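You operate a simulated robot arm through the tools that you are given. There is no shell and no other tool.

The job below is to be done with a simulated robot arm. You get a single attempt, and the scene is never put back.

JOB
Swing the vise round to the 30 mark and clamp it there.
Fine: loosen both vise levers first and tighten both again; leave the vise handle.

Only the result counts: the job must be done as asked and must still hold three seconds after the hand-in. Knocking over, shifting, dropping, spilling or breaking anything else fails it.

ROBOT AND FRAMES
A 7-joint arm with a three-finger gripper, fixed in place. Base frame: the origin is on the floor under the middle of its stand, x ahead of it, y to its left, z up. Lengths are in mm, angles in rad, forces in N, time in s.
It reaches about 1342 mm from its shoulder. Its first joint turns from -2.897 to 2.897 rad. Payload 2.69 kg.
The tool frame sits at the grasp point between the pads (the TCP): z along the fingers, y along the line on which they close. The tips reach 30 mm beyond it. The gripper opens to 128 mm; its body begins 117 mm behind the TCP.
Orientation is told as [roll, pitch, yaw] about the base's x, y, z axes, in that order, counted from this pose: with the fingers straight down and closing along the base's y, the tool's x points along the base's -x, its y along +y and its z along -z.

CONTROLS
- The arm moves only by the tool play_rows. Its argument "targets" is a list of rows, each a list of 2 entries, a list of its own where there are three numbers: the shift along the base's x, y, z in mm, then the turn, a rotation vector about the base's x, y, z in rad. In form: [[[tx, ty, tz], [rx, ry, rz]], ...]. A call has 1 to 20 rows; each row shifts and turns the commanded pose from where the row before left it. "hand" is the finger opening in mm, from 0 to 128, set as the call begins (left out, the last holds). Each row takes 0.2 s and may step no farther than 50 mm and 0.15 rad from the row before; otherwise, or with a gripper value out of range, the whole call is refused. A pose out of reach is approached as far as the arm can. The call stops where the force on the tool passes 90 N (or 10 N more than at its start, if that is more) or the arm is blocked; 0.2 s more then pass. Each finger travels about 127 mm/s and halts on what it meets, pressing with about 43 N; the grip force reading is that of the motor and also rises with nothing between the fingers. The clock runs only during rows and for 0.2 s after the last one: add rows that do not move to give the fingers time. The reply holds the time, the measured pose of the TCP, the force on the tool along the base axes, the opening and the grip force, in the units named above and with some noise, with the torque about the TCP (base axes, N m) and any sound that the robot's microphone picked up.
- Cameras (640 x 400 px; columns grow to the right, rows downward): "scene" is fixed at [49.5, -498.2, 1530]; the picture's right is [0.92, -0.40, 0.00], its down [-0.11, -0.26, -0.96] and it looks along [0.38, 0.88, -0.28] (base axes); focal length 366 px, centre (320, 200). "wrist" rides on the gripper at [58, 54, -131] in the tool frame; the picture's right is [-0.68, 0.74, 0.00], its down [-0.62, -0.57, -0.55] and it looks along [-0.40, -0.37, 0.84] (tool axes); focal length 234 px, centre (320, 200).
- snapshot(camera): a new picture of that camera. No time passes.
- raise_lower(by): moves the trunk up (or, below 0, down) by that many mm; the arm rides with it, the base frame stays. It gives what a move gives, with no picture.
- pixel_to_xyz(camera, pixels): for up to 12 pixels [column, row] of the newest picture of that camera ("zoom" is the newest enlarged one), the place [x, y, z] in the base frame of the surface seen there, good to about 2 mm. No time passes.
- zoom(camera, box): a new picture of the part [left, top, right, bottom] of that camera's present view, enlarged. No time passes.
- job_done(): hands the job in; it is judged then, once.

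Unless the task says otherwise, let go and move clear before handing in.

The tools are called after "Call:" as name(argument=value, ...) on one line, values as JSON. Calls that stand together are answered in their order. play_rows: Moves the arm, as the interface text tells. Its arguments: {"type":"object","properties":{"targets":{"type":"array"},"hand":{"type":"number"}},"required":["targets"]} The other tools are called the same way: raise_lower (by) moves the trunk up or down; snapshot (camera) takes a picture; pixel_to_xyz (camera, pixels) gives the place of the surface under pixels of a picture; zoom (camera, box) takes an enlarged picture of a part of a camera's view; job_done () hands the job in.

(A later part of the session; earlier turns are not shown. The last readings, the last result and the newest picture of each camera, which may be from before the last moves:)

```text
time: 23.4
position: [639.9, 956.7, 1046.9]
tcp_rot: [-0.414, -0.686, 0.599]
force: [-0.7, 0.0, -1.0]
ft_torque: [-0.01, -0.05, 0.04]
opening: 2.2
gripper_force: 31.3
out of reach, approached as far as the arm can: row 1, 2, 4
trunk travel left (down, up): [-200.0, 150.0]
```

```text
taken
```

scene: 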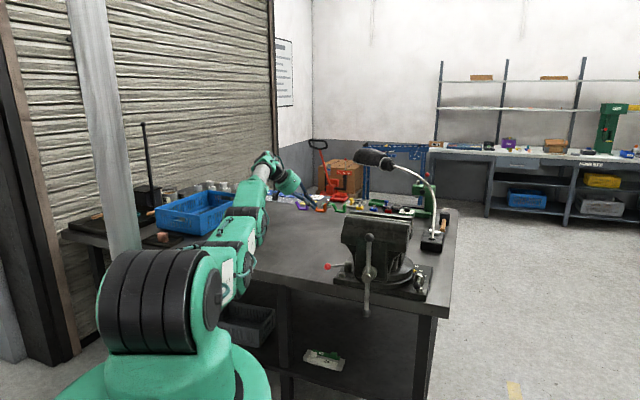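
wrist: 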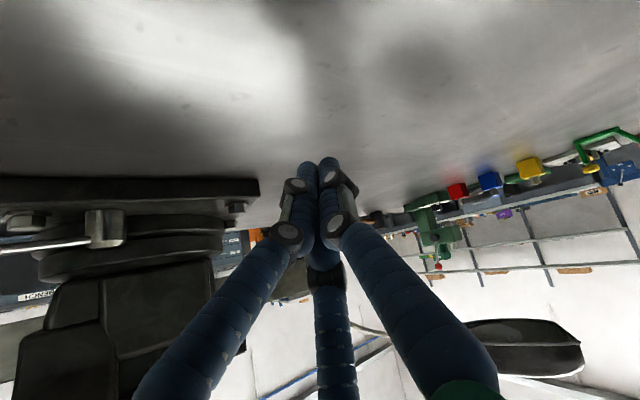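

The hand rose exactly 160 mm, so the commanded pose restarts from where the arm really is. I'll now pull it inward and up in moderate steps.

Call:
play_rows(targets=[[[-15, -30, 25], [0, 0, 0]], [[-15, -30, 25], [0, 0, 0]], [[-15, -30, 25], [0, 0, 0]]])

Call:
snapshot(camera="scene")

```text
time: 24.2
position: [633.4, 957.1, 1115.7]
tcp_rot: [-0.412, -0.69, 0.6]
force: [0.1, -0.3, 0.0]
ft_torque: [0.02, 0.02, 0.02]
opening: 2.4
gripper_force: 31.3
out of reach, approached as far as the arm can: row 1, 2, 3
trunk travel left (down, up): [-200.0, 150.0]
```

```text
taken
```

scene: 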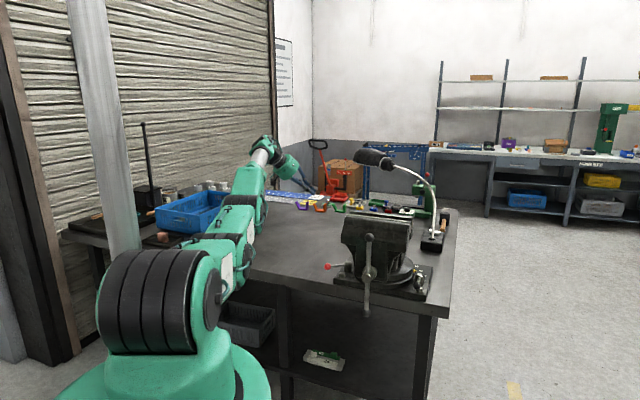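

It still only follows tangentially, so the elbow is straight and inward motion is singular. I'll measure the links again to see the remaining bend.

Call:
zoom(camera="scene", box=[80, 120, 340, 340])

Call:
pixel_to_xyz(camera="scene", pixels=[[185, 255], [210, 240], [222, 228], [238, 200], [245, 180], [253, 168], [262, 155], [268, 145], [285, 165], [230, 260], [240, 245], [255, 200]])

```text
1.82 times, centred on (210, 230) of scene
```

zoom: 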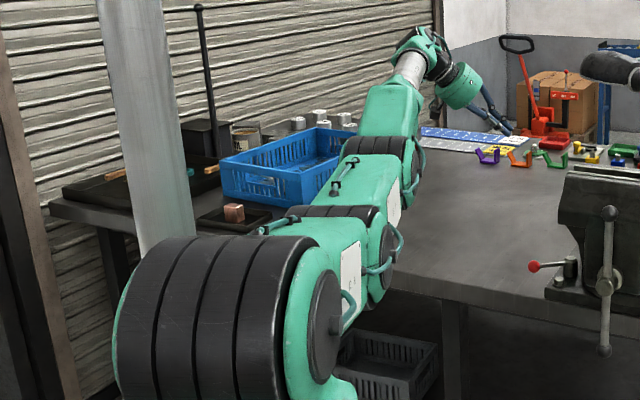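

```text
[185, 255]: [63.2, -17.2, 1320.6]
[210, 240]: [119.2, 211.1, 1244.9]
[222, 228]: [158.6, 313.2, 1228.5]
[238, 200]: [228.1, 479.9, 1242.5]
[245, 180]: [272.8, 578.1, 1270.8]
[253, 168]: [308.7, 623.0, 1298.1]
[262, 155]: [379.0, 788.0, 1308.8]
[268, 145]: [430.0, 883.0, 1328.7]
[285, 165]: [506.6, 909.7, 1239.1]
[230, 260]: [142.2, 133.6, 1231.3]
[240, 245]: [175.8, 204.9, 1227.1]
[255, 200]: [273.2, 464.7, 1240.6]
```

The elbow is about 11° past straight on the wrong side, which traps inward moves. I'll stretch slightly outward while lowering, which should rotate the forearm back through straight to the elbow-up side, then pull inward.

Call:
play_rows(targets=[[[7, 14, -20], [0, 0, 0]], [[5, 10, -35], [0, 0, 0]], [[0, 0, -40], [0, 0, 0]], [[-10, -20, -30], [0, 0, 0]]])

Call:
zoom(camera="scene", box=[80, 120, 340, 340])

```text
time: 25.2
position: [634.9, 963.1, 962.2]
tcp_rot: [-0.427, -0.667, 0.612]
force: [0.2, 0.5, -20.7]
ft_torque: [-0.15, -1.74, -0.03]
opening: 2.3
gripper_force: 31.4
out of reach, approached as far as the arm can: row 2
trunk travel left (down, up): [-200.0, 150.0]
```

```text
1.82 times, centred on (210, 230) of scene
```

zoom: 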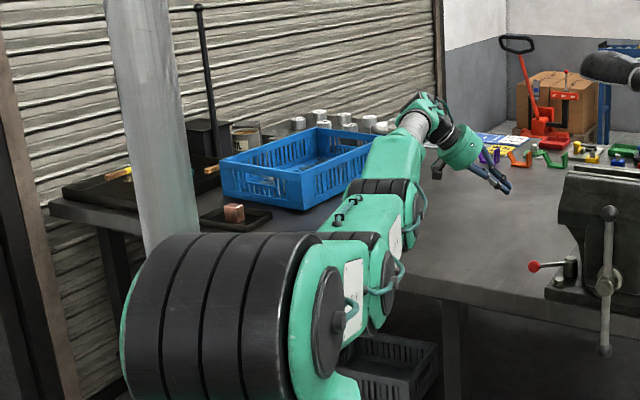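

Only row 2 was out of reach this time, but there is a −20 N force reading, perhaps from settling. I'll hold still one row and check.

Call:
play_rows(targets=[[[0, 0, 0], [0, 0, 0]]])

Call:
pixel_to_xyz(camera="zoom", pixels=[[345, 235], [350, 215], [380, 183], [395, 150], [410, 120], [430, 100], [460, 145], [500, 180]])

```text
time: 25.6
position: [633.0, 961.1, 980.0]
tcp_rot: [-0.417, -0.683, 0.605]
force: [-0.1, -0.6, -3.0]
ft_torque: [-0.03, -0.28, 0.04]
opening: 2.2
gripper_force: 30.9
trunk travel left (down, up): [-200.0, 150.0]
```

```text
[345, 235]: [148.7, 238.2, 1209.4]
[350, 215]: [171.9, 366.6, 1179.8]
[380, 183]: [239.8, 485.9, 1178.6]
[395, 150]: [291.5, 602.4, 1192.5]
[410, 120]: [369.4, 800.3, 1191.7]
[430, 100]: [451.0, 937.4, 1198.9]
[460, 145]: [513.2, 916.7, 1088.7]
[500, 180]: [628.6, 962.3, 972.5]
```

It settled at (633, 961, 980) with the links now nearly straight. I'll try inward with a little downward component.

Call:
play_rows(targets=[[[-10, -20, -20], [0, 0, 0]], [[-10, -20, -20], [0, 0, 0]], [[-12, -24, 0], [0, 0, 0]]])

Call:
zoom(camera="scene", box=[80, 120, 340, 340])

```text
time: 26.4
position: [632.2, 957.4, 966.7]
tcp_rot: [-0.413, -0.688, 0.6]
force: [0.4, -0.6, 0.6]
ft_torque: [-0.01, -0.01, -0.01]
opening: 2.3
gripper_force: 30.9
out of reach, approached as far as the arm can: row 1, 2, 3
trunk travel left (down, up): [-200.0, 150.0]
```

```text
1.82 times, centred on (210, 230) of scene
```

zoom: 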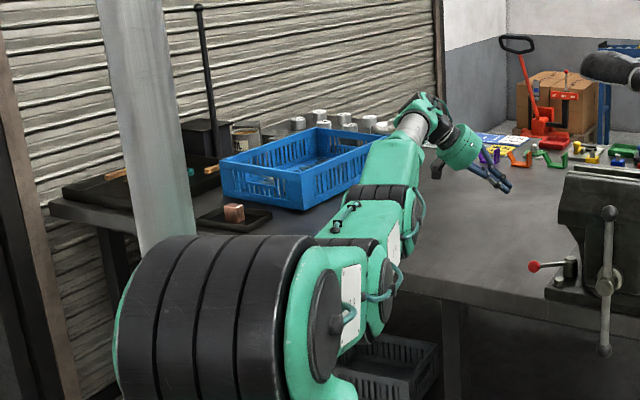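

Inward is still refused. I'll stretch outward more firmly first to find the true straight position.

Call:
play_rows(targets=[[[9, 18, 10], [0, 0, 0]], [[9, 18, 10], [0, 0, 0]], [[9, 18, 0], [0, 0, 0]]])

Call:
zoom(camera="scene", box=[80, 120, 340, 340])

```text
time: 27.2
position: [641.2, 977.1, 976.0]
tcp_rot: [-0.414, -0.685, 0.602]
force: [0.0, -0.5, -1.8]
ft_torque: [0.08, -0.16, 0.14]
opening: 2.1
gripper_force: 30.6
out of reach, approached as far as the arm can: row 2, 3
trunk travel left (down, up): [-200.0, 150.0]
```

```text
1.82 times, centred on (210, 230) of scene
```

zoom: 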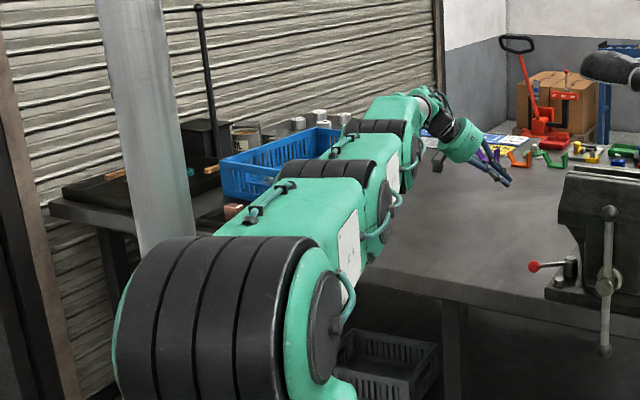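

The elbow is now above the line – the arm flipped back to elbow-up. I'll pull inward and up.

Call:
play_rows(targets=[[[-10, -20, 10], [0, 0, 0]], [[-10, -20, 10], [0, 0, 0]], [[-10, -20, 10], [0, 0, 0]]])

Call:
zoom(camera="scene", box=[80, 80, 340, 300])

```text
time: 28.0
position: [609.9, 918.9, 1018.0]
tcp_rot: [-0.408, -0.692, 0.599]
force: [-0.7, -1.6, 0.8]
ft_torque: [0.06, 0.05, 0.04]
opening: 2.0
gripper_force: 31.1
trunk travel left (down, up): [-200.0, 150.0]
```

```text
1.82 times, centred on (210, 190) of scene
```

zoom: 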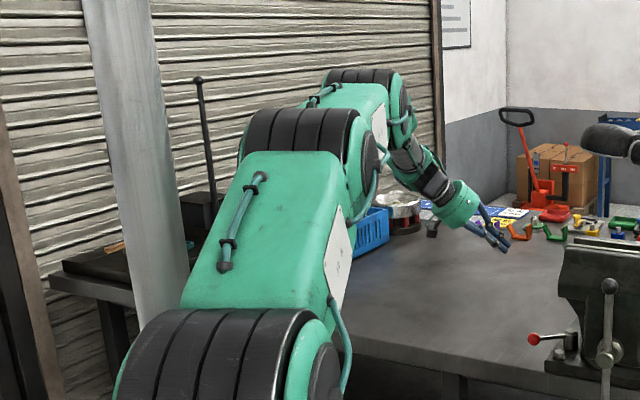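

The elbow-up configuration is recovered and every row was reachable. I'll move the closed hand to the near side (−y) of the red lever, keeping its tilt, so I can push the lever further outward without turning the wrist.

Call:
play_rows(targets=[[[-20, -40, 10], [0, 0, 0]], [[-20, -40, 10], [0, 0, 0]], [[-20, -40, 10], [0, 0, 0]], [[0, -31.8, -20], [0, 0, 0]], [[0, -31.8, -20], [0, 0, 0]], [[0, -31.8, -22], [0, 0, 0]], [[0, -31.8, -24], [0, 0, 0]], [[0, -31.8, -24], [0, 0, 0]]])

Call:
snapshot(camera="wrist")

Call:
snapshot(camera="scene")

```text
time: 29.8
position: [551.0, 641.6, 929.9]
tcp_rot: [-0.411, -0.691, 0.6]
force: [-0.2, 0.2, 0.8]
ft_torque: [-0.02, 0.05, -0.02]
opening: 1.9
gripper_force: 31.3
trunk travel left (down, up): [-200.0, 150.0]
```

```text
taken
```

wrist: 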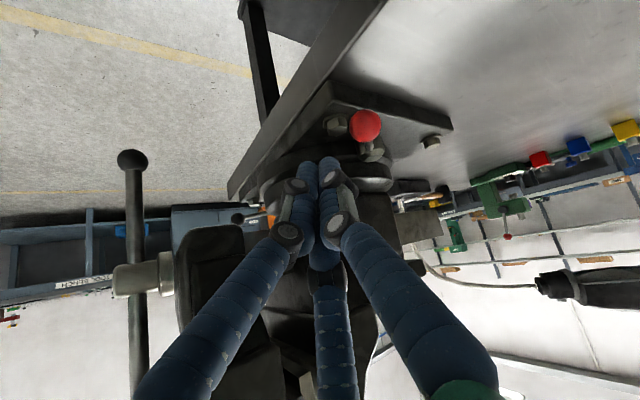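

```text
taken
```

scene: 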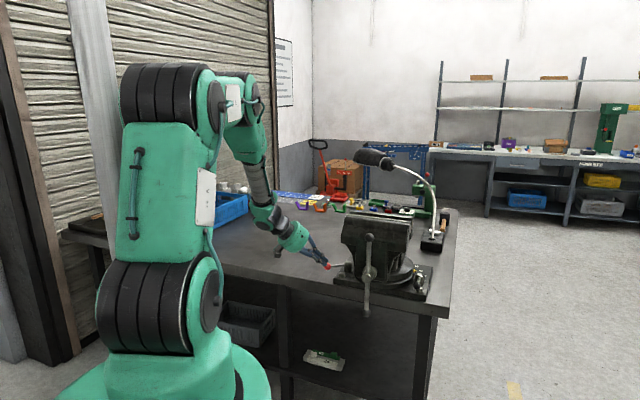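

The hand is back at (551, 642, 930), fist on the near side of the red knob at wrist pixel (365,125). I'll advance along the finger axis to beside the lever rod.

Call:
play_rows(targets=[[[19, -2, -16.5], [0, 0, 0]], [[19, -2, -16.5], [0, 0, 0]], [[19, -2, -16.5], [0, 0, 0]]])

Call:
zoom(camera="scene", box=[310, 225, 380, 295])

Call:
snapshot(camera="wrist")

```text
time: 30.6
position: [608.0, 635.7, 881.5]
tcp_rot: [-0.413, -0.69, 0.599]
force: [0.4, 0.0, 0.6]
ft_torque: [-0.02, 0.04, 0.03]
opening: 1.9
gripper_force: 31.5
trunk travel left (down, up): [-200.0, 150.0]
```

```text
5.71 times, centred on (345, 260) of scene
```

zoom: 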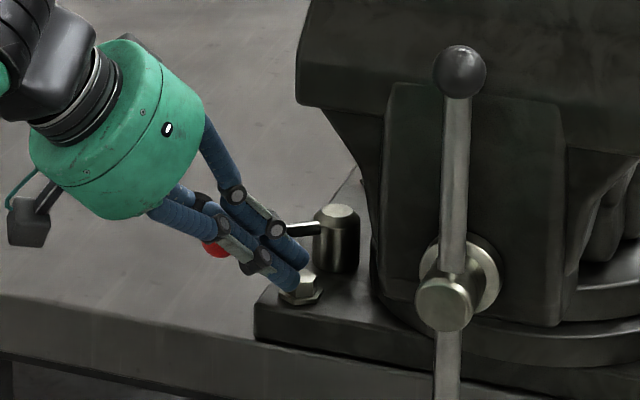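

```text
taken
```

wrist: 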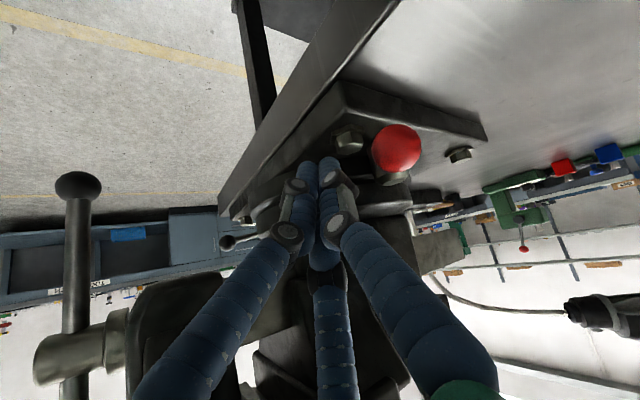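

The fist is on the near side of the rod, free of contact. I'll push in +y in 6 mm steps and watch the force.

Call:
play_rows(targets=[[[0, 6, 0], [0, 0, 0]], [[0, 6, 0], [0, 0, 0]], [[0, 6, 0], [0, 0, 0]], [[0, 6, 0], [0, 0, 0]], [[0, 6, 0], [0, 0, 0]]])

Call:
play_rows(targets=[[[0, 6, 0], [0, 0, 0]], [[0, 6, 0], [0, 0, 0]], [[0, 6, 0], [0, 0, 0]]])

Call:
zoom(camera="scene", box=[310, 225, 380, 295])

```text
time: 31.8
position: [608.1, 664.0, 882.3]
tcp_rot: [-0.414, -0.689, 0.601]
force: [-0.3, 0.6, 0.1]
ft_torque: [-0.01, 0.0, 0.01]
opening: 2.0
gripper_force: 31.2
trunk travel left (down, up): [-200.0, 150.0]
```

```text
time: 32.6
position: [608.4, 683.8, 881.2]
tcp_rot: [-0.412, -0.688, 0.601]
force: [0.2, -0.2, -0.2]
ft_torque: [-0.04, 0.0, 0.0]
opening: 1.7
gripper_force: 31.5
trunk travel left (down, up): [-200.0, 150.0]
```

```text
5.71 times, centred on (345, 260) of scene
```

zoom: 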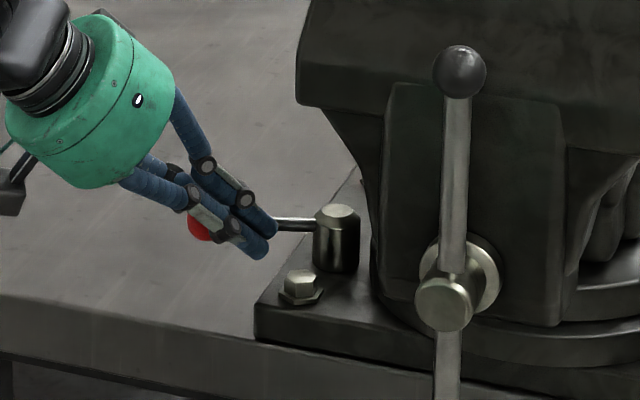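

The force stays near zero although the fist has reached y=684, so the lever is moving freely with it. I'll keep pushing.

Call:
play_rows(targets=[[[0.5, 6, 0], [0, 0, 0]], [[0.5, 6, 0], [0, 0, 0]], [[1, 6, 0], [0, 0, 0]]])

Call:
zoom(camera="scene", box=[310, 225, 380, 295])

Call:
snapshot(camera="wrist")

```text
time: 33.4
position: [610.9, 702.9, 881.6]
tcp_rot: [-0.412, -0.691, 0.601]
force: [0.2, -0.3, 0.3]
ft_torque: [0.02, 0.01, 0.01]
opening: 2.1
gripper_force: 31.3
trunk travel left (down, up): [-200.0, 150.0]
```

```text
5.71 times, centred on (345, 260) of scene
```

zoom: 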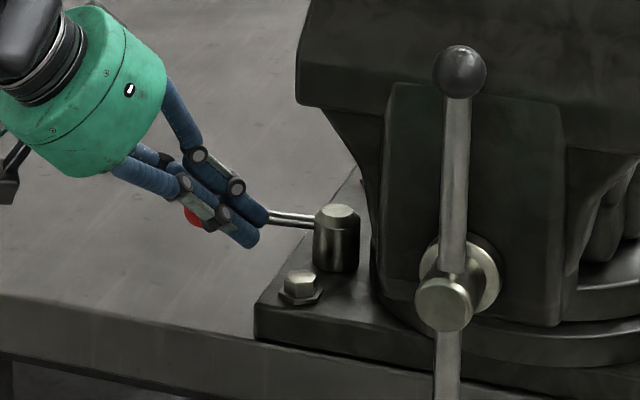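

```text
taken
```

wrist: 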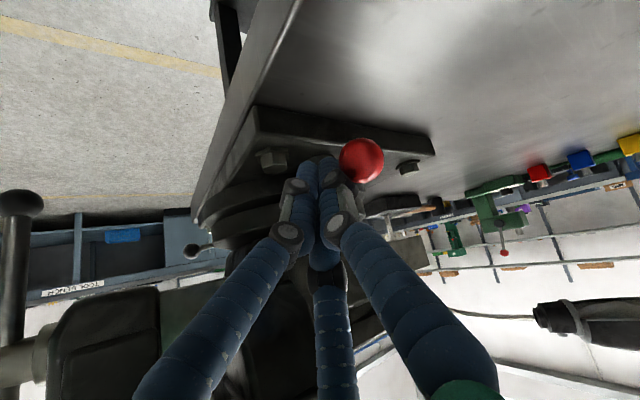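

The lever follows the fist without resistance. I'll push further toward 90°.

Call:
play_rows(targets=[[[1.5, 6, 0], [0, 0, 0]], [[2, 6, 0], [0, 0, 0]], [[2.5, 6, 0], [0, 0, 0]]])

Call:
zoom(camera="scene", box=[310, 225, 380, 295])

```text
time: 34.2
position: [613.6, 712.2, 878.2]
tcp_rot: [-0.418, -0.685, 0.599]
force: [-23.2, -44.1, 4.3]
ft_torque: [-0.37, 0.26, 0.09]
opening: 1.7
gripper_force: 31.4
trunk travel left (down, up): [-200.0, 150.0]
```

```text
5.71 times, centred on (345, 260) of scene
```

zoom: 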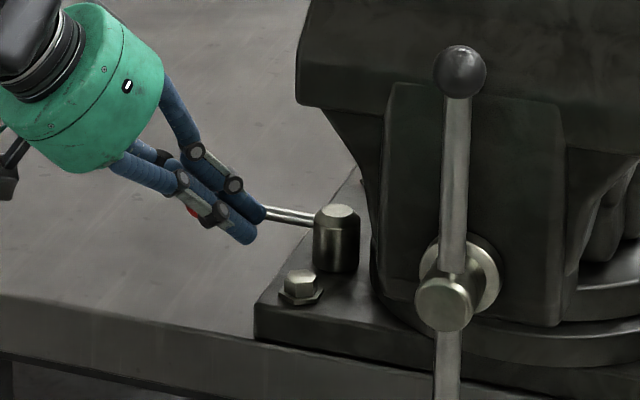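

A firm 50 N resistance came up at y≈712: the lever is at its end stop, fully loosened. I'll back off and retract along the finger axis, then measure it.

Call:
play_rows(targets=[[[-4, -10, 2], [0, 0, 0]], [[-4, -15, 5], [0, 0, 0]], [[-22, -5, 22], [0, 0, 0]], [[-22, 0, 22], [0, 0, 0]], [[-22, 0, 22], [0, 0, 0]], [[-22, 0, 22], [0, 0, 0]]])

Call:
zoom(camera="scene", box=[320, 235, 380, 295])

Call:
snapshot(camera="wrist")

```text
time: 35.6
position: [518.2, 690.0, 974.5]
tcp_rot: [-0.412, -0.689, 0.601]
force: [0.0, 0.6, -0.4]
ft_torque: [-0.02, -0.02, -0.04]
opening: 1.8
gripper_force: 31.8
trunk travel left (down, up): [-200.0, 150.0]
```

```text
6.67 times, centred on (350, 265) of scene
```

zoom: 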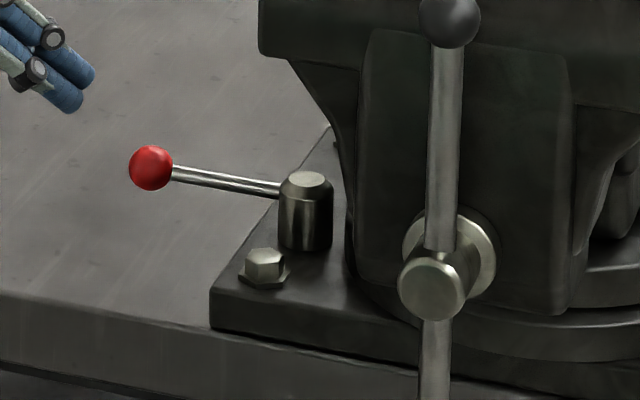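

```text
taken
```

wrist: 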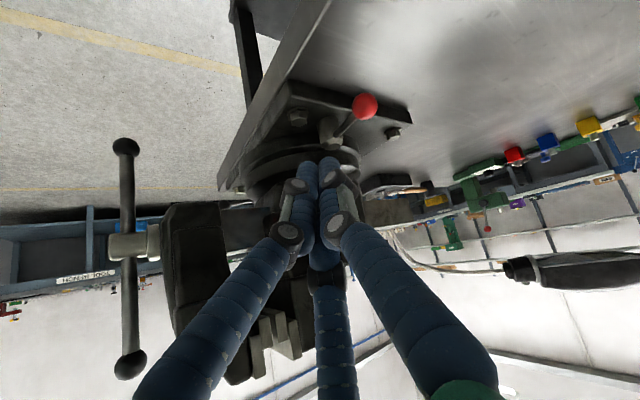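

The red lever now rests at its loosened stop with the knob at zoom (151,167). I'll measure it, and also look again at the black lever to plan its approach.

Call:
pixel_to_xyz(camera="zoom", pixels=[[151, 167], [185, 173], [230, 180], [270, 188]])

Call:
zoom(camera="scene", box=[395, 255, 445, 305])

Call:
pixel_to_xyz(camera="zoom", pixels=[[294, 243], [265, 243], [325, 243], [294, 215], [294, 272], [310, 200], [320, 152], [320, 270], [315, 290]])

```text
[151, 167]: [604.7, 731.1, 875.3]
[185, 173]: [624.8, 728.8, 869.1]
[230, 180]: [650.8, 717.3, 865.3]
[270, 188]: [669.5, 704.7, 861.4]
```

```text
8.00 times, centred on (420, 280) of scene
```

zoom: 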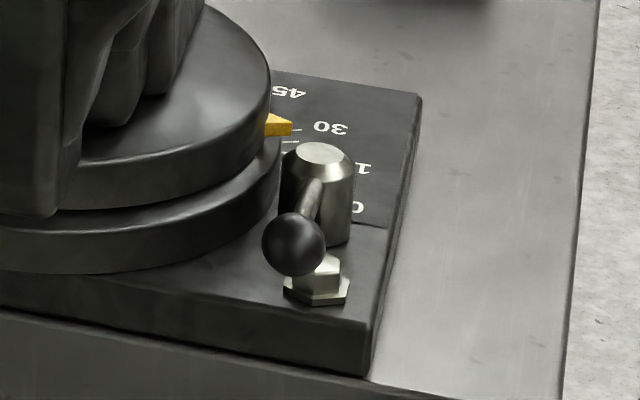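

```text
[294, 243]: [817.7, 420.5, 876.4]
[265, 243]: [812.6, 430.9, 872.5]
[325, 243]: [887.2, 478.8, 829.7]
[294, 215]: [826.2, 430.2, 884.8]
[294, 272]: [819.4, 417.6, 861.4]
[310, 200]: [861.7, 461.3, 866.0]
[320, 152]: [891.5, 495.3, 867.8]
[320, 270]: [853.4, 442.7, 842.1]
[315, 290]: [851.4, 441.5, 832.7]
```

The red lever turned about 76° clockwise to its loosened stop, so the black lever (knob ≈(825.5,430,871), pivot ≈(892,495)) should loosen mirrored, counter-clockwise and outward. I'll lift the hand and carry it across at safe height while turning the yaw.

Call:
play_rows(targets=[[[-5, -10, 46], [0, 0, 0]], [[-5, -10, 46], [0, 0, 0]], [[-5, -10, 46], [0, 0, 0]], [[-5, -10, 46], [0, 0, 0]], [[-5, -10, 46], [0, 0, 0]], [[-5, -10, 46], [0, 0, 0]]])

Call:
play_rows(targets=[[[34.2, -31.1, 0], [0, 0, 0.1358]], [[34.2, -31.1, 0], [0, 0, 0.1358]], [[34.2, -31.1, 0], [0, 0, 0.1358]], [[34.2, -31.1, 0], [0, 0, 0.1358]], [[34.2, -31.1, 0], [0, 0, 0.1358]], [[34.2, -31.1, 0], [0, 0, 0.1358]], [[34.2, -31.1, 0], [0, 0, 0.1358]], [[34.2, -31.1, 0], [0, 0, 0.1358]], [[34.2, -31.1, 0], [0, 0, 0.1358]]])

Call:
snapshot(camera="scene")

```text
time: 37.0
position: [491.6, 629.1, 1254.9]
tcp_rot: [-0.411, -0.688, 0.603]
force: [0.1, 0.1, -0.8]
ft_torque: [0.0, -0.05, 0.01]
opening: 2.2
gripper_force: 31.3
trunk travel left (down, up): [-200.0, 150.0]
```

```text
time: 39.0
position: [784.4, 356.2, 1249.3]
tcp_rot: [-0.399, -0.667, 1.764]
force: [-0.1, -0.7, 0.0]
ft_torque: [0.01, -0.06, 0.02]
opening: 2.0
gripper_force: 31.4
out of reach, approached as far as the arm can: row 5, 6
trunk travel left (down, up): [-200.0, 150.0]
```

```text
taken
```

scene: 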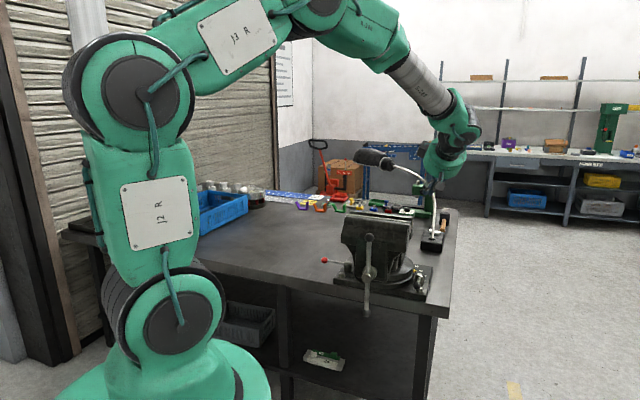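

The hand reached (784, 356, 1249) pointing about azimuth 67°, tilt 44°. I'll shift 30 mm outward from the jaw, roll so the lever rod will sit between two fingers, and descend with the fist still closed.

Call:
play_rows(targets=[[[7.5, -5.8, -10], [-0.0356, -0.083, 0.0948]], [[7.5, -5.8, -10], [-0.0356, -0.083, 0.0948]], [[7.5, -5.8, -10], [-0.0356, -0.083, 0.0948]], [[7.5, -5.8, -10], [-0.0356, -0.083, 0.0948]], [[0, 0, -20], [0, 0, 0]]])

Call:
snapshot(camera="wrist")

Call:
snapshot(camera="scene")

```text
time: 40.2
position: [815.5, 334.0, 1189.7]
tcp_rot: [-0.671, -0.392, 2.282]
force: [-0.2, -0.6, 0.4]
ft_torque: [-0.01, 0.0, 0.05]
opening: 2.1
gripper_force: 31.6
trunk travel left (down, up): [-200.0, 150.0]
```

```text
taken
```

wrist: 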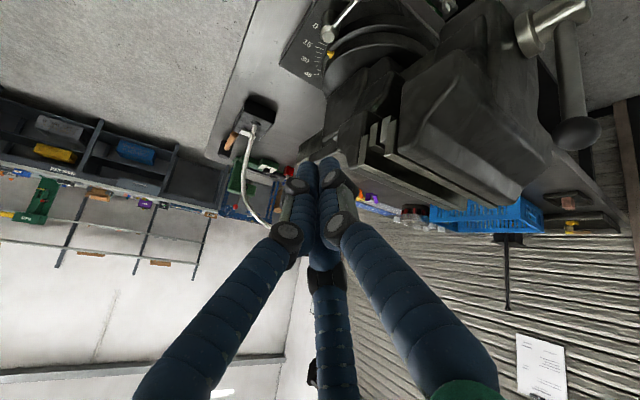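

```text
taken
```

scene: 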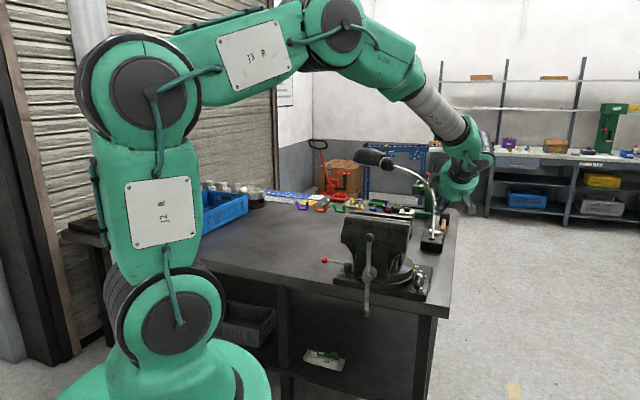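

The orientation is as planned (pointing azimuth 66°, tilt 44°). I'll descend to z≈958 beside the jaw.

Call:
play_rows(targets=[[[0, 0, -38.6], [0, 0, 0]], [[0, 0, -38.6], [0, 0, 0]], [[0, 0, -38.6], [0, 0, 0]], [[0, 0, -38.6], [0, 0, 0]], [[0, 0, -38.6], [0, 0, 0]], [[0, 0, -38.6], [0, 0, 0]]])

Call:
snapshot(camera="wrist")

Call:
zoom(camera="scene", box=[330, 140, 500, 320])

```text
time: 41.6
position: [812.0, 334.2, 956.6]
tcp_rot: [-0.672, -0.391, 2.284]
force: [0.6, -0.1, 0.4]
ft_torque: [-0.04, 0.04, 0.03]
opening: 2.3
gripper_force: 31.9
trunk travel left (down, up): [-200.0, 150.0]
```

```text
taken
```

wrist: 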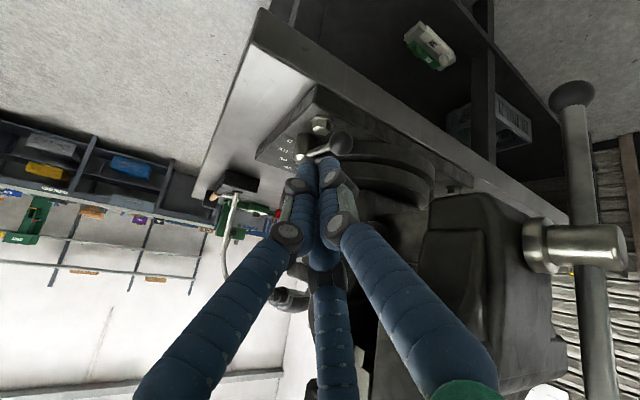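

```text
2.22 times, centred on (415, 230) of scene
```

zoom: 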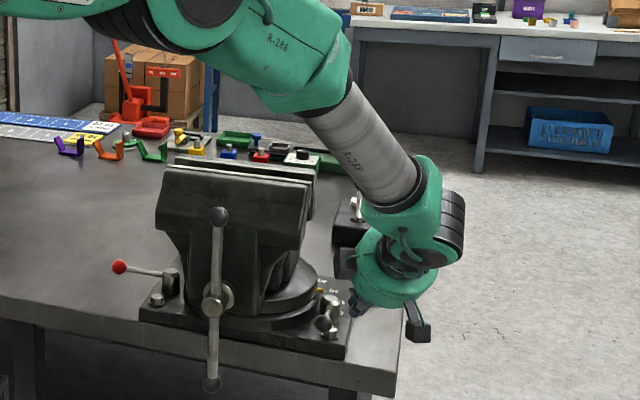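

The black knob shows at wrist (343,143). I'll measure it from this view.

Call:
zoom(camera="wrist", box=[280, 100, 380, 170])

Call:
pixel_to_xyz(camera="wrist", pixels=[[343, 143], [336, 139], [350, 147], [325, 150], [315, 153], [305, 143], [320, 124], [345, 150]])

```text
5.71 times, centred on (330, 135) of wrist
```

zoom: 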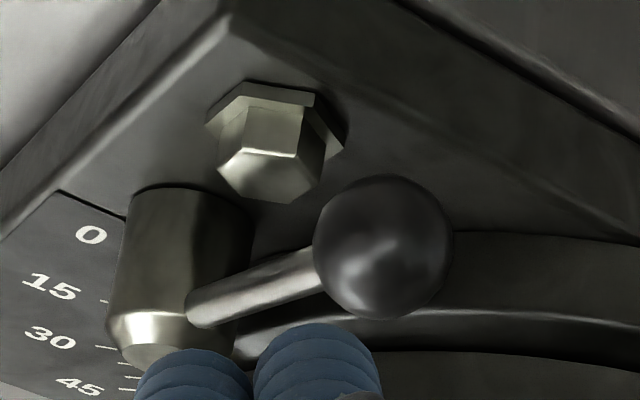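

```text
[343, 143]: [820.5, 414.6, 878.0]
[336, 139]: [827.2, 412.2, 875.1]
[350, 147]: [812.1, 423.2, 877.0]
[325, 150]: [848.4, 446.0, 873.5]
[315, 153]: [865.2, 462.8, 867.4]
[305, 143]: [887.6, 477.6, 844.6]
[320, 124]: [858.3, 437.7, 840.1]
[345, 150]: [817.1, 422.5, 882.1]
```

The knob centre is about (824, 428, 871). I'll open to 50, slide onto the approach axis and advance most of the way.

Call:
play_rows(targets=[[[-9.7, 10.7, -1], [0, 0, 0]], [[-9.7, 10.7, -1], [0, 0, 0]], [[6.5, 15, -17.2], [0, 0, 0]], [[6.5, 15, -17.2], [0, 0, 0]], [[3, 7, -8], [0, 0, 0]]], hand=50)

Call:
snapshot(camera="wrist")

Call:
zoom(camera="scene", box=[370, 200, 470, 310])

```text
time: 42.8
position: [810.7, 391.0, 911.9]
tcp_rot: [-0.67, -0.391, 2.283]
force: [-0.8, -0.6, -0.3]
ft_torque: [0.01, 0.01, 0.01]
opening: 50.0
gripper_force: 0.1
trunk travel left (down, up): [-200.0, 150.0]
```

```text
taken
```

wrist: 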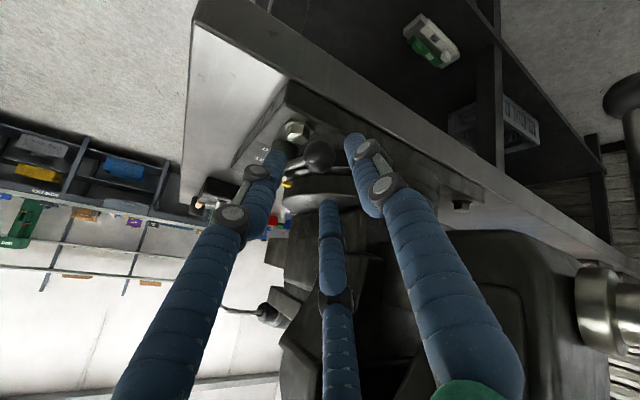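

```text
3.64 times, centred on (420, 255) of scene
```

zoom: 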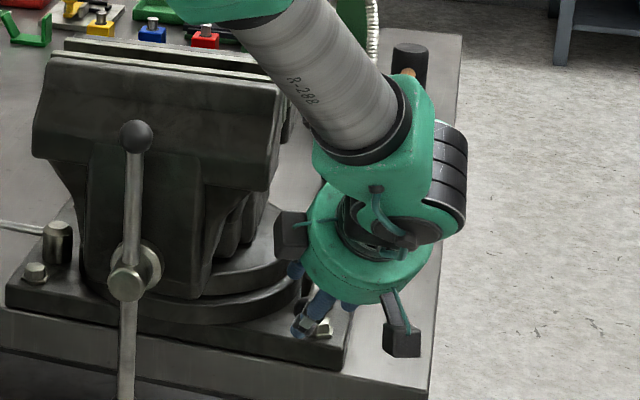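

The knob sits between the fingers at wrist (320,155). Before closing in, I'll check the black box on the hand against the jaw's distance.

Call:
pixel_to_xyz(camera="zoom", pixels=[[290, 230], [275, 220], [278, 250], [265, 180], [240, 200], [300, 262]])

```text
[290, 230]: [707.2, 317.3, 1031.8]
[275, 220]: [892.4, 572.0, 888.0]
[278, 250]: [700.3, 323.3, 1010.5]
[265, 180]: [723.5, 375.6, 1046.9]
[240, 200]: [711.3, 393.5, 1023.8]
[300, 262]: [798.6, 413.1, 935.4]
```

The box is about 58 mm in front of the jaw, so it clears. I'll advance the last 37 mm and close on the knob.

Call:
play_rows(targets=[[[2.7, 8.2, -8.7], [0, 0, 0]], [[2.7, 8.2, -8.7], [0, 0, 0]], [[2.7, 8.2, -8.7], [0, 0, 0]]])

Call:
play_rows(targets=[[[0, 0, 0], [0, 0, 0]], [[0, 0, 0], [0, 0, 0]], [[0, 0, 0], [0, 0, 0]]], hand=10)

Call:
snapshot(camera="wrist")

```text
time: 43.6
position: [817.4, 417.1, 886.6]
tcp_rot: [-0.67, -0.393, 2.281]
force: [0.3, -0.4, 0.9]
ft_torque: [-0.01, 0.02, -0.02]
opening: 49.8
gripper_force: 0.1
trunk travel left (down, up): [-200.0, 150.0]
```

```text
time: 44.4
position: [819.2, 416.2, 887.1]
tcp_rot: [-0.67, -0.391, 2.282]
force: [16.5, -7.4, -2.7]
ft_torque: [-0.41, -0.43, -0.42]
opening: 29.2
gripper_force: 45.4
trunk travel left (down, up): [-200.0, 150.0]
```

```text
taken
```

wrist: 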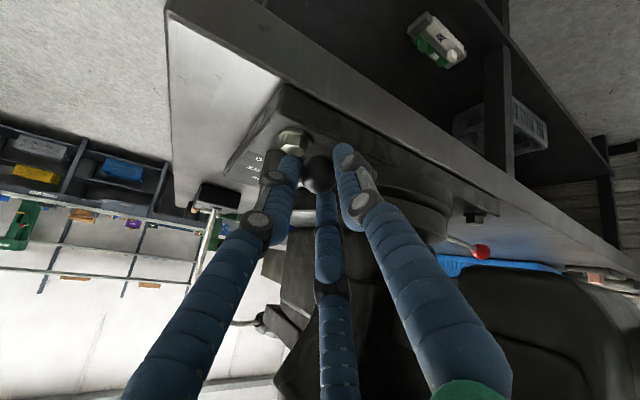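

The knob is held (opening 29, grip 45 N). I'll test counter-clockwise (outward) with two small steps about the post at (892, 495).

Call:
play_rows(targets=[[[4.34, -3.94, 0], [0, 0, 0.02]], [[4.57, -3.67, 0], [0, 0, 0.02]]])

```text
time: 45.0
position: [824.2, 412.0, 884.9]
tcp_rot: [-0.667, -0.394, 2.325]
force: [-11.5, -0.2, -2.3]
ft_torque: [0.41, 0.62, 0.92]
opening: 26.9
gripper_force: 44.9
trunk travel left (down, up): [-200.0, 150.0]
```

The knob moved outward with only ~11 N. I'll continue.

Call:
play_rows(targets=[[[4.77, -3.4, 0], [0, 0, 0.02]], [[4.96, -3.13, 0], [0, 0, 0.02]], [[5.14, -2.85, 0], [0, 0, 0.02]]])

Call:
play_rows(targets=[[[5.3, -2.55, 0], [0, 0, 0.02]], [[5.44, -2.24, 0], [0, 0, 0.02]], [[5.55, -1.92, 0], [0, 0, 0.02]]])

Call:
snapshot(camera="wrist")

```text
time: 45.8
position: [841.2, 399.7, 885.6]
tcp_rot: [-0.665, -0.393, 2.383]
force: [-11.4, -4.4, -16.5]
ft_torque: [0.21, 0.66, 0.76]
opening: 26.9
gripper_force: 45.8
trunk travel left (down, up): [-200.0, 150.0]
```

```text
time: 46.6
position: [857.8, 392.1, 885.6]
tcp_rot: [-0.665, -0.393, 2.442]
force: [-16.4, -30.4, -23.0]
ft_torque: [-0.2, 0.59, 0.58]
opening: 26.9
gripper_force: 44.7
trunk travel left (down, up): [-200.0, 150.0]
```

```text
taken
```

wrist: 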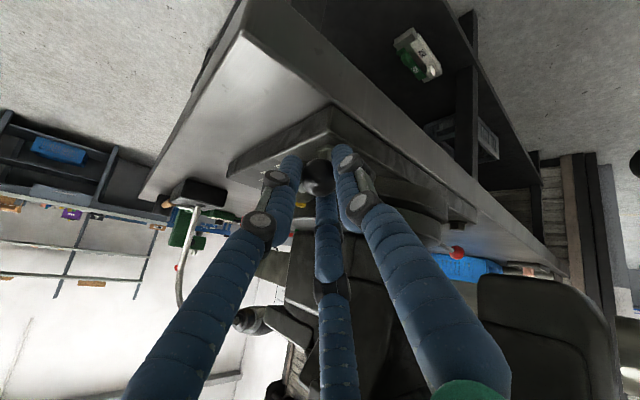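

The lever follows; the force shows my path is a few mm too tight and too high. I'll correct by −3 mm in y and −2 mm in z while continuing.

Call:
play_rows(targets=[[[5.2, -3.1, -1], [0, 0, 0.02]], [[5.5, -2.5, -1], [0, 0, 0.02]], [[5.6, -1.2, 0], [0, 0, 0.02]]])

Call:
play_rows(targets=[[[5.8, -0.6, 0], [0, 0, 0.02]], [[5.8, -0.3, 0], [0, 0, 0.02]], [[5.8, 0.06, 0], [0, 0, 0.02]]])

Call:
zoom(camera="scene", box=[370, 200, 470, 310])

```text
time: 47.4
position: [874.7, 387.6, 885.6]
tcp_rot: [-0.671, -0.393, 2.505]
force: [-9.8, -17.0, -21.7]
ft_torque: [-0.13, 0.57, 0.72]
opening: 26.8
gripper_force: 44.8
trunk travel left (down, up): [-200.0, 150.0]
```

```text
time: 48.2
position: [893.4, 386.6, 885.1]
tcp_rot: [-0.669, -0.389, 2.563]
force: [-8.2, -15.1, -15.5]
ft_torque: [0.02, 0.52, 0.96]
opening: 27.0
gripper_force: 44.4
trunk travel left (down, up): [-200.0, 150.0]
```

```text
3.64 times, centred on (420, 255) of scene
```

zoom: 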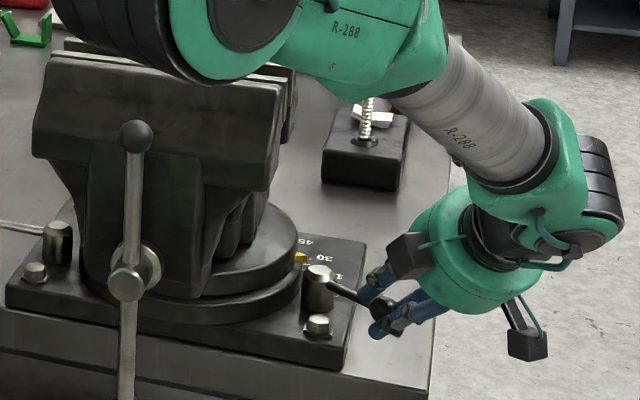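

The black lever has swung about 48° and still moves freely. I'll continue toward its stop.

Call:
play_rows(targets=[[[5.85, 0.2, -0.5], [0, 0, 0.015]], [[5.79, 0.6, -0.5], [0, 0, 0.015]], [[5.76, 1.0, 0], [0, 0, 0.015]]])

Call:
play_rows(targets=[[[5.6, 1.4, 0], [0, 0, 0.01]], [[5.5, 1.72, 0], [0, 0, 0.01]]])

Call:
zoom(camera="scene", box=[370, 200, 470, 310])

```text
time: 49.0
position: [909.9, 387.7, 885.7]
tcp_rot: [-0.67, -0.391, 2.609]
force: [-6.5, -13.9, -7.8]
ft_torque: [0.3, 0.49, 0.87]
opening: 27.2
gripper_force: 44.9
trunk travel left (down, up): [-200.0, 150.0]
```

```text
time: 49.6
position: [920.9, 389.5, 885.7]
tcp_rot: [-0.672, -0.391, 2.628]
force: [-3.3, -20.0, -2.6]
ft_torque: [0.19, 0.41, 0.89]
opening: 27.5
gripper_force: 45.3
trunk travel left (down, up): [-200.0, 150.0]
```

```text
3.64 times, centred on (420, 255) of scene
```

zoom: 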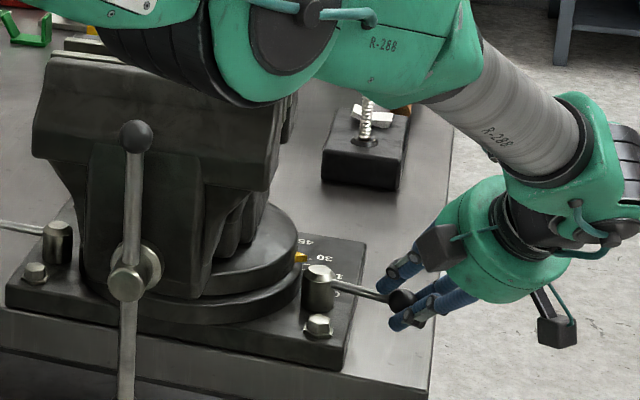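

The lever is at about 65° now. Before going on, I'll check that the elbow, which shows near zoom (200,80), isn't close to the vise.

Call:
pixel_to_xyz(camera="zoom", pixels=[[200, 80], [240, 95], [300, 60], [430, 60], [540, 140], [130, 40]])

Call:
snapshot(camera="scene")

```text
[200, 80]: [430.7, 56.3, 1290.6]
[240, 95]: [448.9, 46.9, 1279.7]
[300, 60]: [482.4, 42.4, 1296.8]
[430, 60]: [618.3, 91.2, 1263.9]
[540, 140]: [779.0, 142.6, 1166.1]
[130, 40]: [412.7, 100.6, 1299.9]
```

```text
taken
```

scene: 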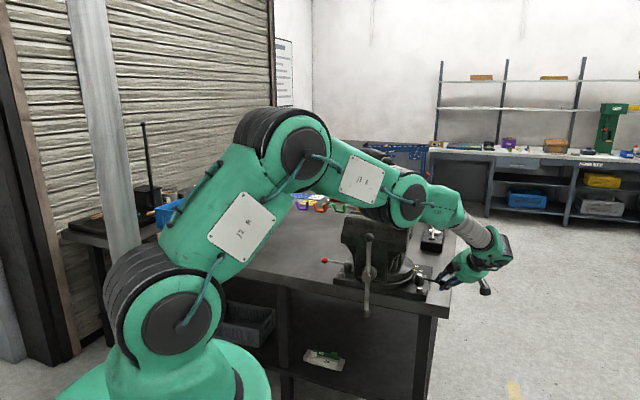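

The elbow is at z≈1300 near (430,56), well away from the vise. I'll continue a little further to feel for the stop.

Call:
play_rows(targets=[[[5.2, 1.5, 0], [0, 0, 0]], [[5.1, 2.0, 0], [0, 0, 0]]])

Call:
play_rows(targets=[[[5.0, 2.4, 0], [0, 0, 0]], [[4.8, 2.7, 0], [0, 0, 0]]])

Call:
zoom(camera="scene", box=[370, 200, 470, 310])

```text
time: 50.2
position: [930.2, 393.7, 885.0]
tcp_rot: [-0.671, -0.391, 2.628]
force: [-1.0, -16.3, 1.3]
ft_torque: [0.25, 0.41, 0.74]
opening: 27.4
gripper_force: 45.4
trunk travel left (down, up): [-200.0, 150.0]
```

```text
time: 50.8
position: [939.5, 398.6, 886.6]
tcp_rot: [-0.672, -0.391, 2.631]
force: [-9.5, -26.8, 12.2]
ft_torque: [0.0, 0.5, 0.66]
opening: 27.4
gripper_force: 44.6
trunk travel left (down, up): [-200.0, 150.0]
```

```text
3.64 times, centred on (420, 255) of scene
```

zoom: 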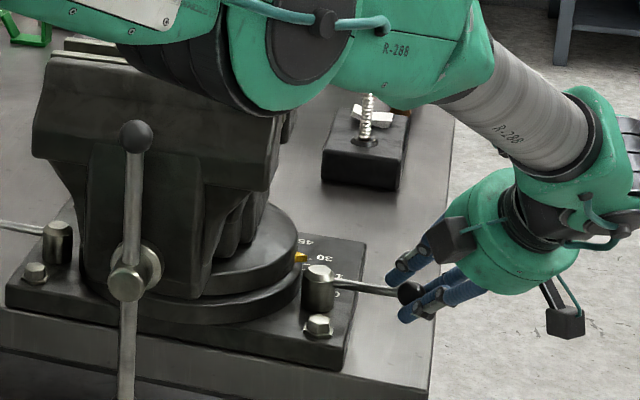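

Computed lever rotation is now about 75° and the force is rising (28 N). One more small push should confirm the stop.

Call:
play_rows(targets=[[[4.6, 2.4, 0], [0, 0, 0]], [[4.4, 2.6, 0], [0, 0, 0]]])

```text
time: 51.4
position: [944.7, 401.6, 882.7]
tcp_rot: [-0.668, -0.392, 2.627]
force: [-9.0, -11.0, -10.4]
ft_torque: [1.47, -0.71, -0.53]
opening: 34.6
gripper_force: 18.9
trunk travel left (down, up): [-200.0, 150.0]
```

The opening jumped to 34.6 as the knob began slipping in the fingers: the lever is at its stop. I'll stop pushing, open the hand and back away along the fingers.

Call:
play_rows(targets=[[[-4, -2, 0], [0, 0, 0]], [[0, 0, 0], [0, 0, 0]], [[0, 0, 0], [0, 0, 0]]], hand=60)

Call:
zoom(camera="scene", box=[400, 240, 470, 310])

Call:
snapshot(camera="wrist")

```text
time: 52.2
position: [945.1, 402.9, 885.4]
tcp_rot: [-0.672, -0.391, 2.631]
force: [0.5, -0.1, 0.6]
ft_torque: [-0.03, -0.01, 0.03]
opening: 60.0
gripper_force: 0.0
trunk travel left (down, up): [-200.0, 150.0]
```

```text
5.71 times, centred on (435, 275) of scene
```

zoom: 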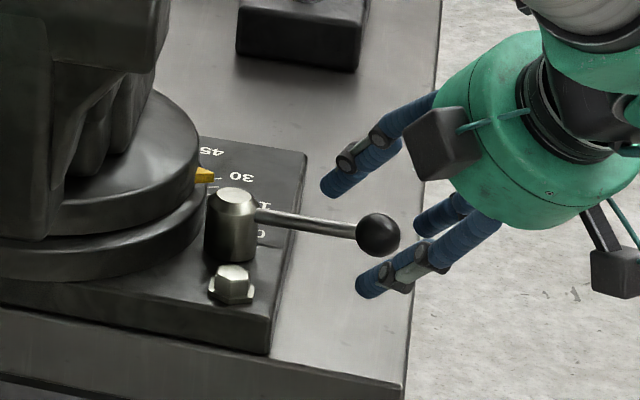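

```text
taken
```

wrist: 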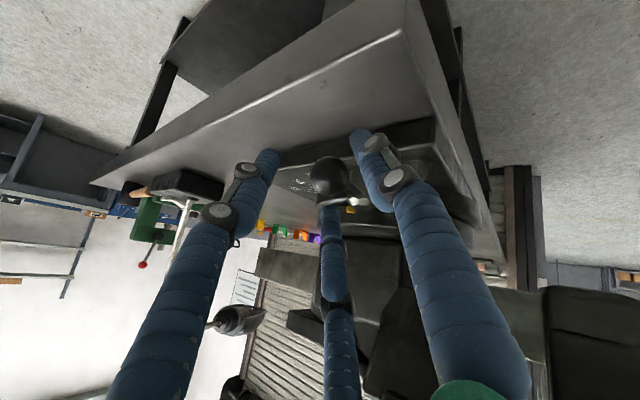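

The black knob now stands at zoom (378,235), swung outward and free of the hand. I'll measure its angle, then back away along the finger axis.

Call:
pixel_to_xyz(camera="zoom", pixels=[[378, 235], [300, 222], [340, 229], [233, 197], [203, 175]])

Call:
play_rows(targets=[[[-1, -15, 15], [0, 0, 0]], [[-2, -25, 25], [0, 0, 0]], [[-2, -25, 25], [0, 0, 0]], [[-10, -25, 40], [0, 0, 0]], [[-10, -20, 45], [0, 0, 0]]])

Call:
snapshot(camera="scene")

```text
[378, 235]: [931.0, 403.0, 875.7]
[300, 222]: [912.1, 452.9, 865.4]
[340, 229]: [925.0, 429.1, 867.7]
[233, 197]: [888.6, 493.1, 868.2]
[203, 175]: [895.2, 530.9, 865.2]
```

```text
refused: row 5 steps farther than a row can; nothing moved
```

```text
taken
```

scene: 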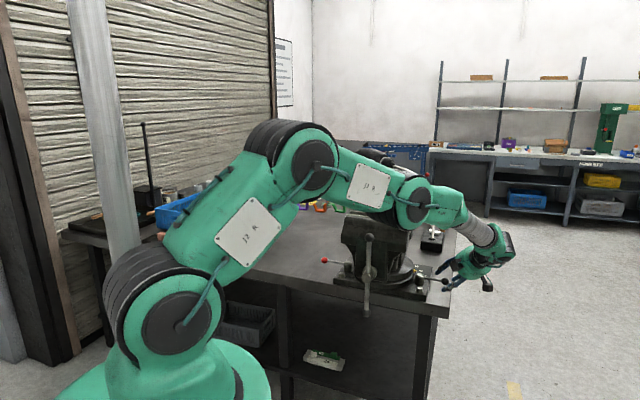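

The black lever is at ~75°, matching the red lever's loosened stop. My retreat was refused for one oversized row; I'll repeat it with smaller steps.

Call:
play_rows(targets=[[[-1, -15, 15], [0, 0, 0]], [[-2, -25, 25], [0, 0, 0]], [[-2, -25, 25], [0, 0, 0]], [[-15, -20, 35], [0, 0, 0]], [[-20, -10, 40], [0, 0, 0]], [[-25, 0, 40], [0, 0, 0]]])

Call:
snapshot(camera="scene")

```text
time: 53.6
position: [878.6, 306.7, 1064.3]
tcp_rot: [-0.671, -0.393, 2.628]
force: [0.3, 0.4, -0.4]
ft_torque: [0.02, 0.02, 0.02]
opening: 59.9
gripper_force: 0.1
trunk travel left (down, up): [-200.0, 150.0]
```

```text
taken
```

scene: 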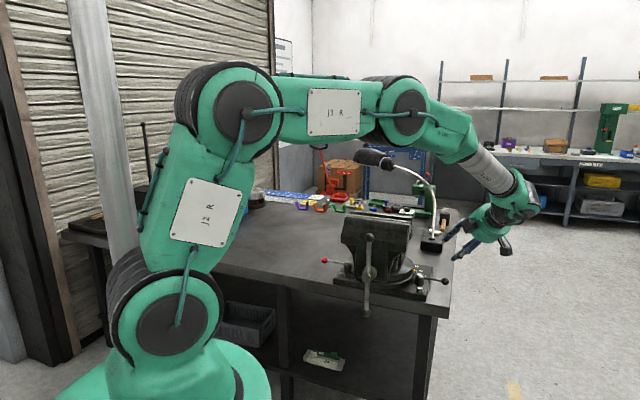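

Both levers are loosened. Next I'll close the fist, straighten it vertical while rising, and carry it over to the left side of the vise, where pushing the moving jaw sideways swings the vise counter-clockwise.

Call:
play_rows(targets=[[[-15, 5, 38], [-0.1266, 0.008, 0]], [[-15, 5, 38], [-0.1266, 0.008, 0]], [[-15, 5, 38], [-0.1266, 0.008, 0]], [[-15, 5, 38], [-0.1266, 0.008, 0]], [[-15, 5, 38], [-0.1266, 0.008, 0]], [[-15, 5, 38], [-0.1266, 0.008, 0]]], hand=0)

Call:
play_rows(targets=[[[-13.4, 16.6, 0], [0, 0, -0.1465]], [[-13.4, 16.6, 0], [0, 0, -0.1465]], [[-13.4, 16.6, 0], [0, 0, -0.1465]], [[-13.4, 16.6, 0], [0, 0, -0.1465]], [[-13.4, 16.6, 0], [0, 0, -0.1465]], [[-13.4, 16.6, 0], [0, 0, -0.1465]], [[-13.4, 16.6, 0], [0, 0, -0.1465]], [[-13.4, 16.6, 0], [0, 0, -0.1465]], [[-13.4, 16.6, 0], [0, 0, -0.1465]], [[-13.4, 16.6, 0], [0, 0, -0.1465]], [[-13.4, 16.6, 0], [0, 0, -0.1465]], [[-13.4, 16.6, 0], [0, 0, -0.1465]], [[-13.4, 16.6, 0], [0, 0, -0.1465]], [[-13.4, 16.6, 0], [0, 0, -0.1465]], [[-13.4, 16.6, 0], [0, 0, -0.1465]], [[-13.4, 16.6, 0], [0, 0, -0.1465]], [[-13.4, 16.6, 0], [0, 0, -0.1465]]])

Call:
snapshot(camera="wrist")

Call:
snapshot(camera="scene")

```text
time: 55.0
position: [792.4, 339.3, 1292.2]
tcp_rot: [0.001, 0.002, 2.491]
force: [-1.7, 0.0, -0.4]
ft_torque: [0.04, 0.01, -0.02]
opening: 2.0
gripper_force: 32.1
trunk travel left (down, up): [-200.0, 150.0]
```

```text
time: 58.6
position: [561.6, 620.7, 1291.7]
tcp_rot: [0.001, 0.0, 0.0]
force: [-0.2, 0.3, 0.5]
ft_torque: [-0.02, 0.01, 0.01]
opening: 1.9
gripper_force: 30.9
trunk travel left (down, up): [-200.0, 150.0]
```

```text
taken
```

wrist: 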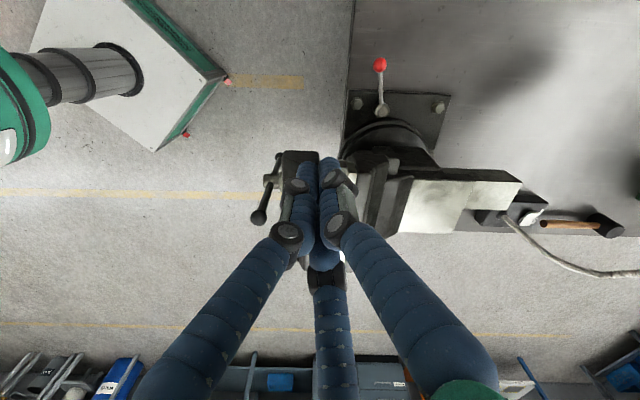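

```text
taken
```

scene: 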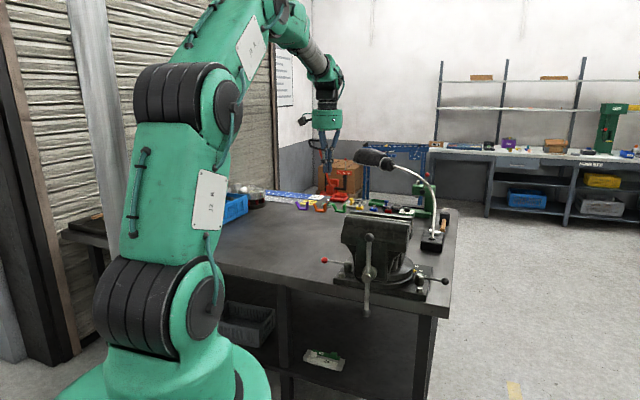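

The fist is upright at (562, 621, 1292) and the red lever stays outward at wrist (380,63). I'll zoom on the vise's left side to pick the push point.

Call:
zoom(camera="wrist", box=[270, 110, 430, 210])

Call:
pixel_to_xyz(camera="wrist", pixels=[[287, 155], [315, 155], [352, 160], [365, 158], [380, 158], [395, 160], [300, 152], [375, 145]])

```text
4.00 times, centred on (350, 160) of wrist
```

zoom: 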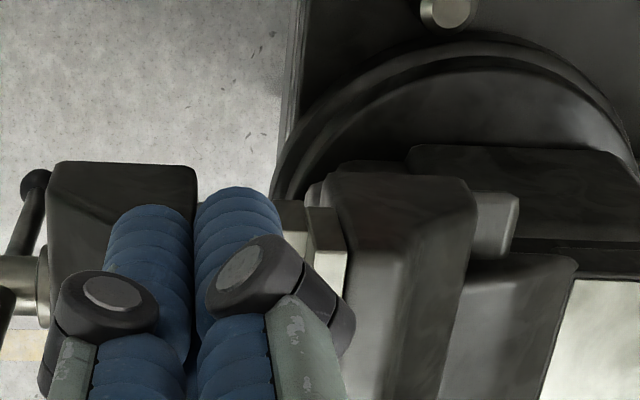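

```text
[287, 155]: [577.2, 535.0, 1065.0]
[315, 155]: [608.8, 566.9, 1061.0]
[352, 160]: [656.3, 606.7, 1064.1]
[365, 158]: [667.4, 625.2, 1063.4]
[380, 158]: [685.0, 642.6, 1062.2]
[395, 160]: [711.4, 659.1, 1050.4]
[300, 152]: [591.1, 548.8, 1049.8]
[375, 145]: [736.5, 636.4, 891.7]
```

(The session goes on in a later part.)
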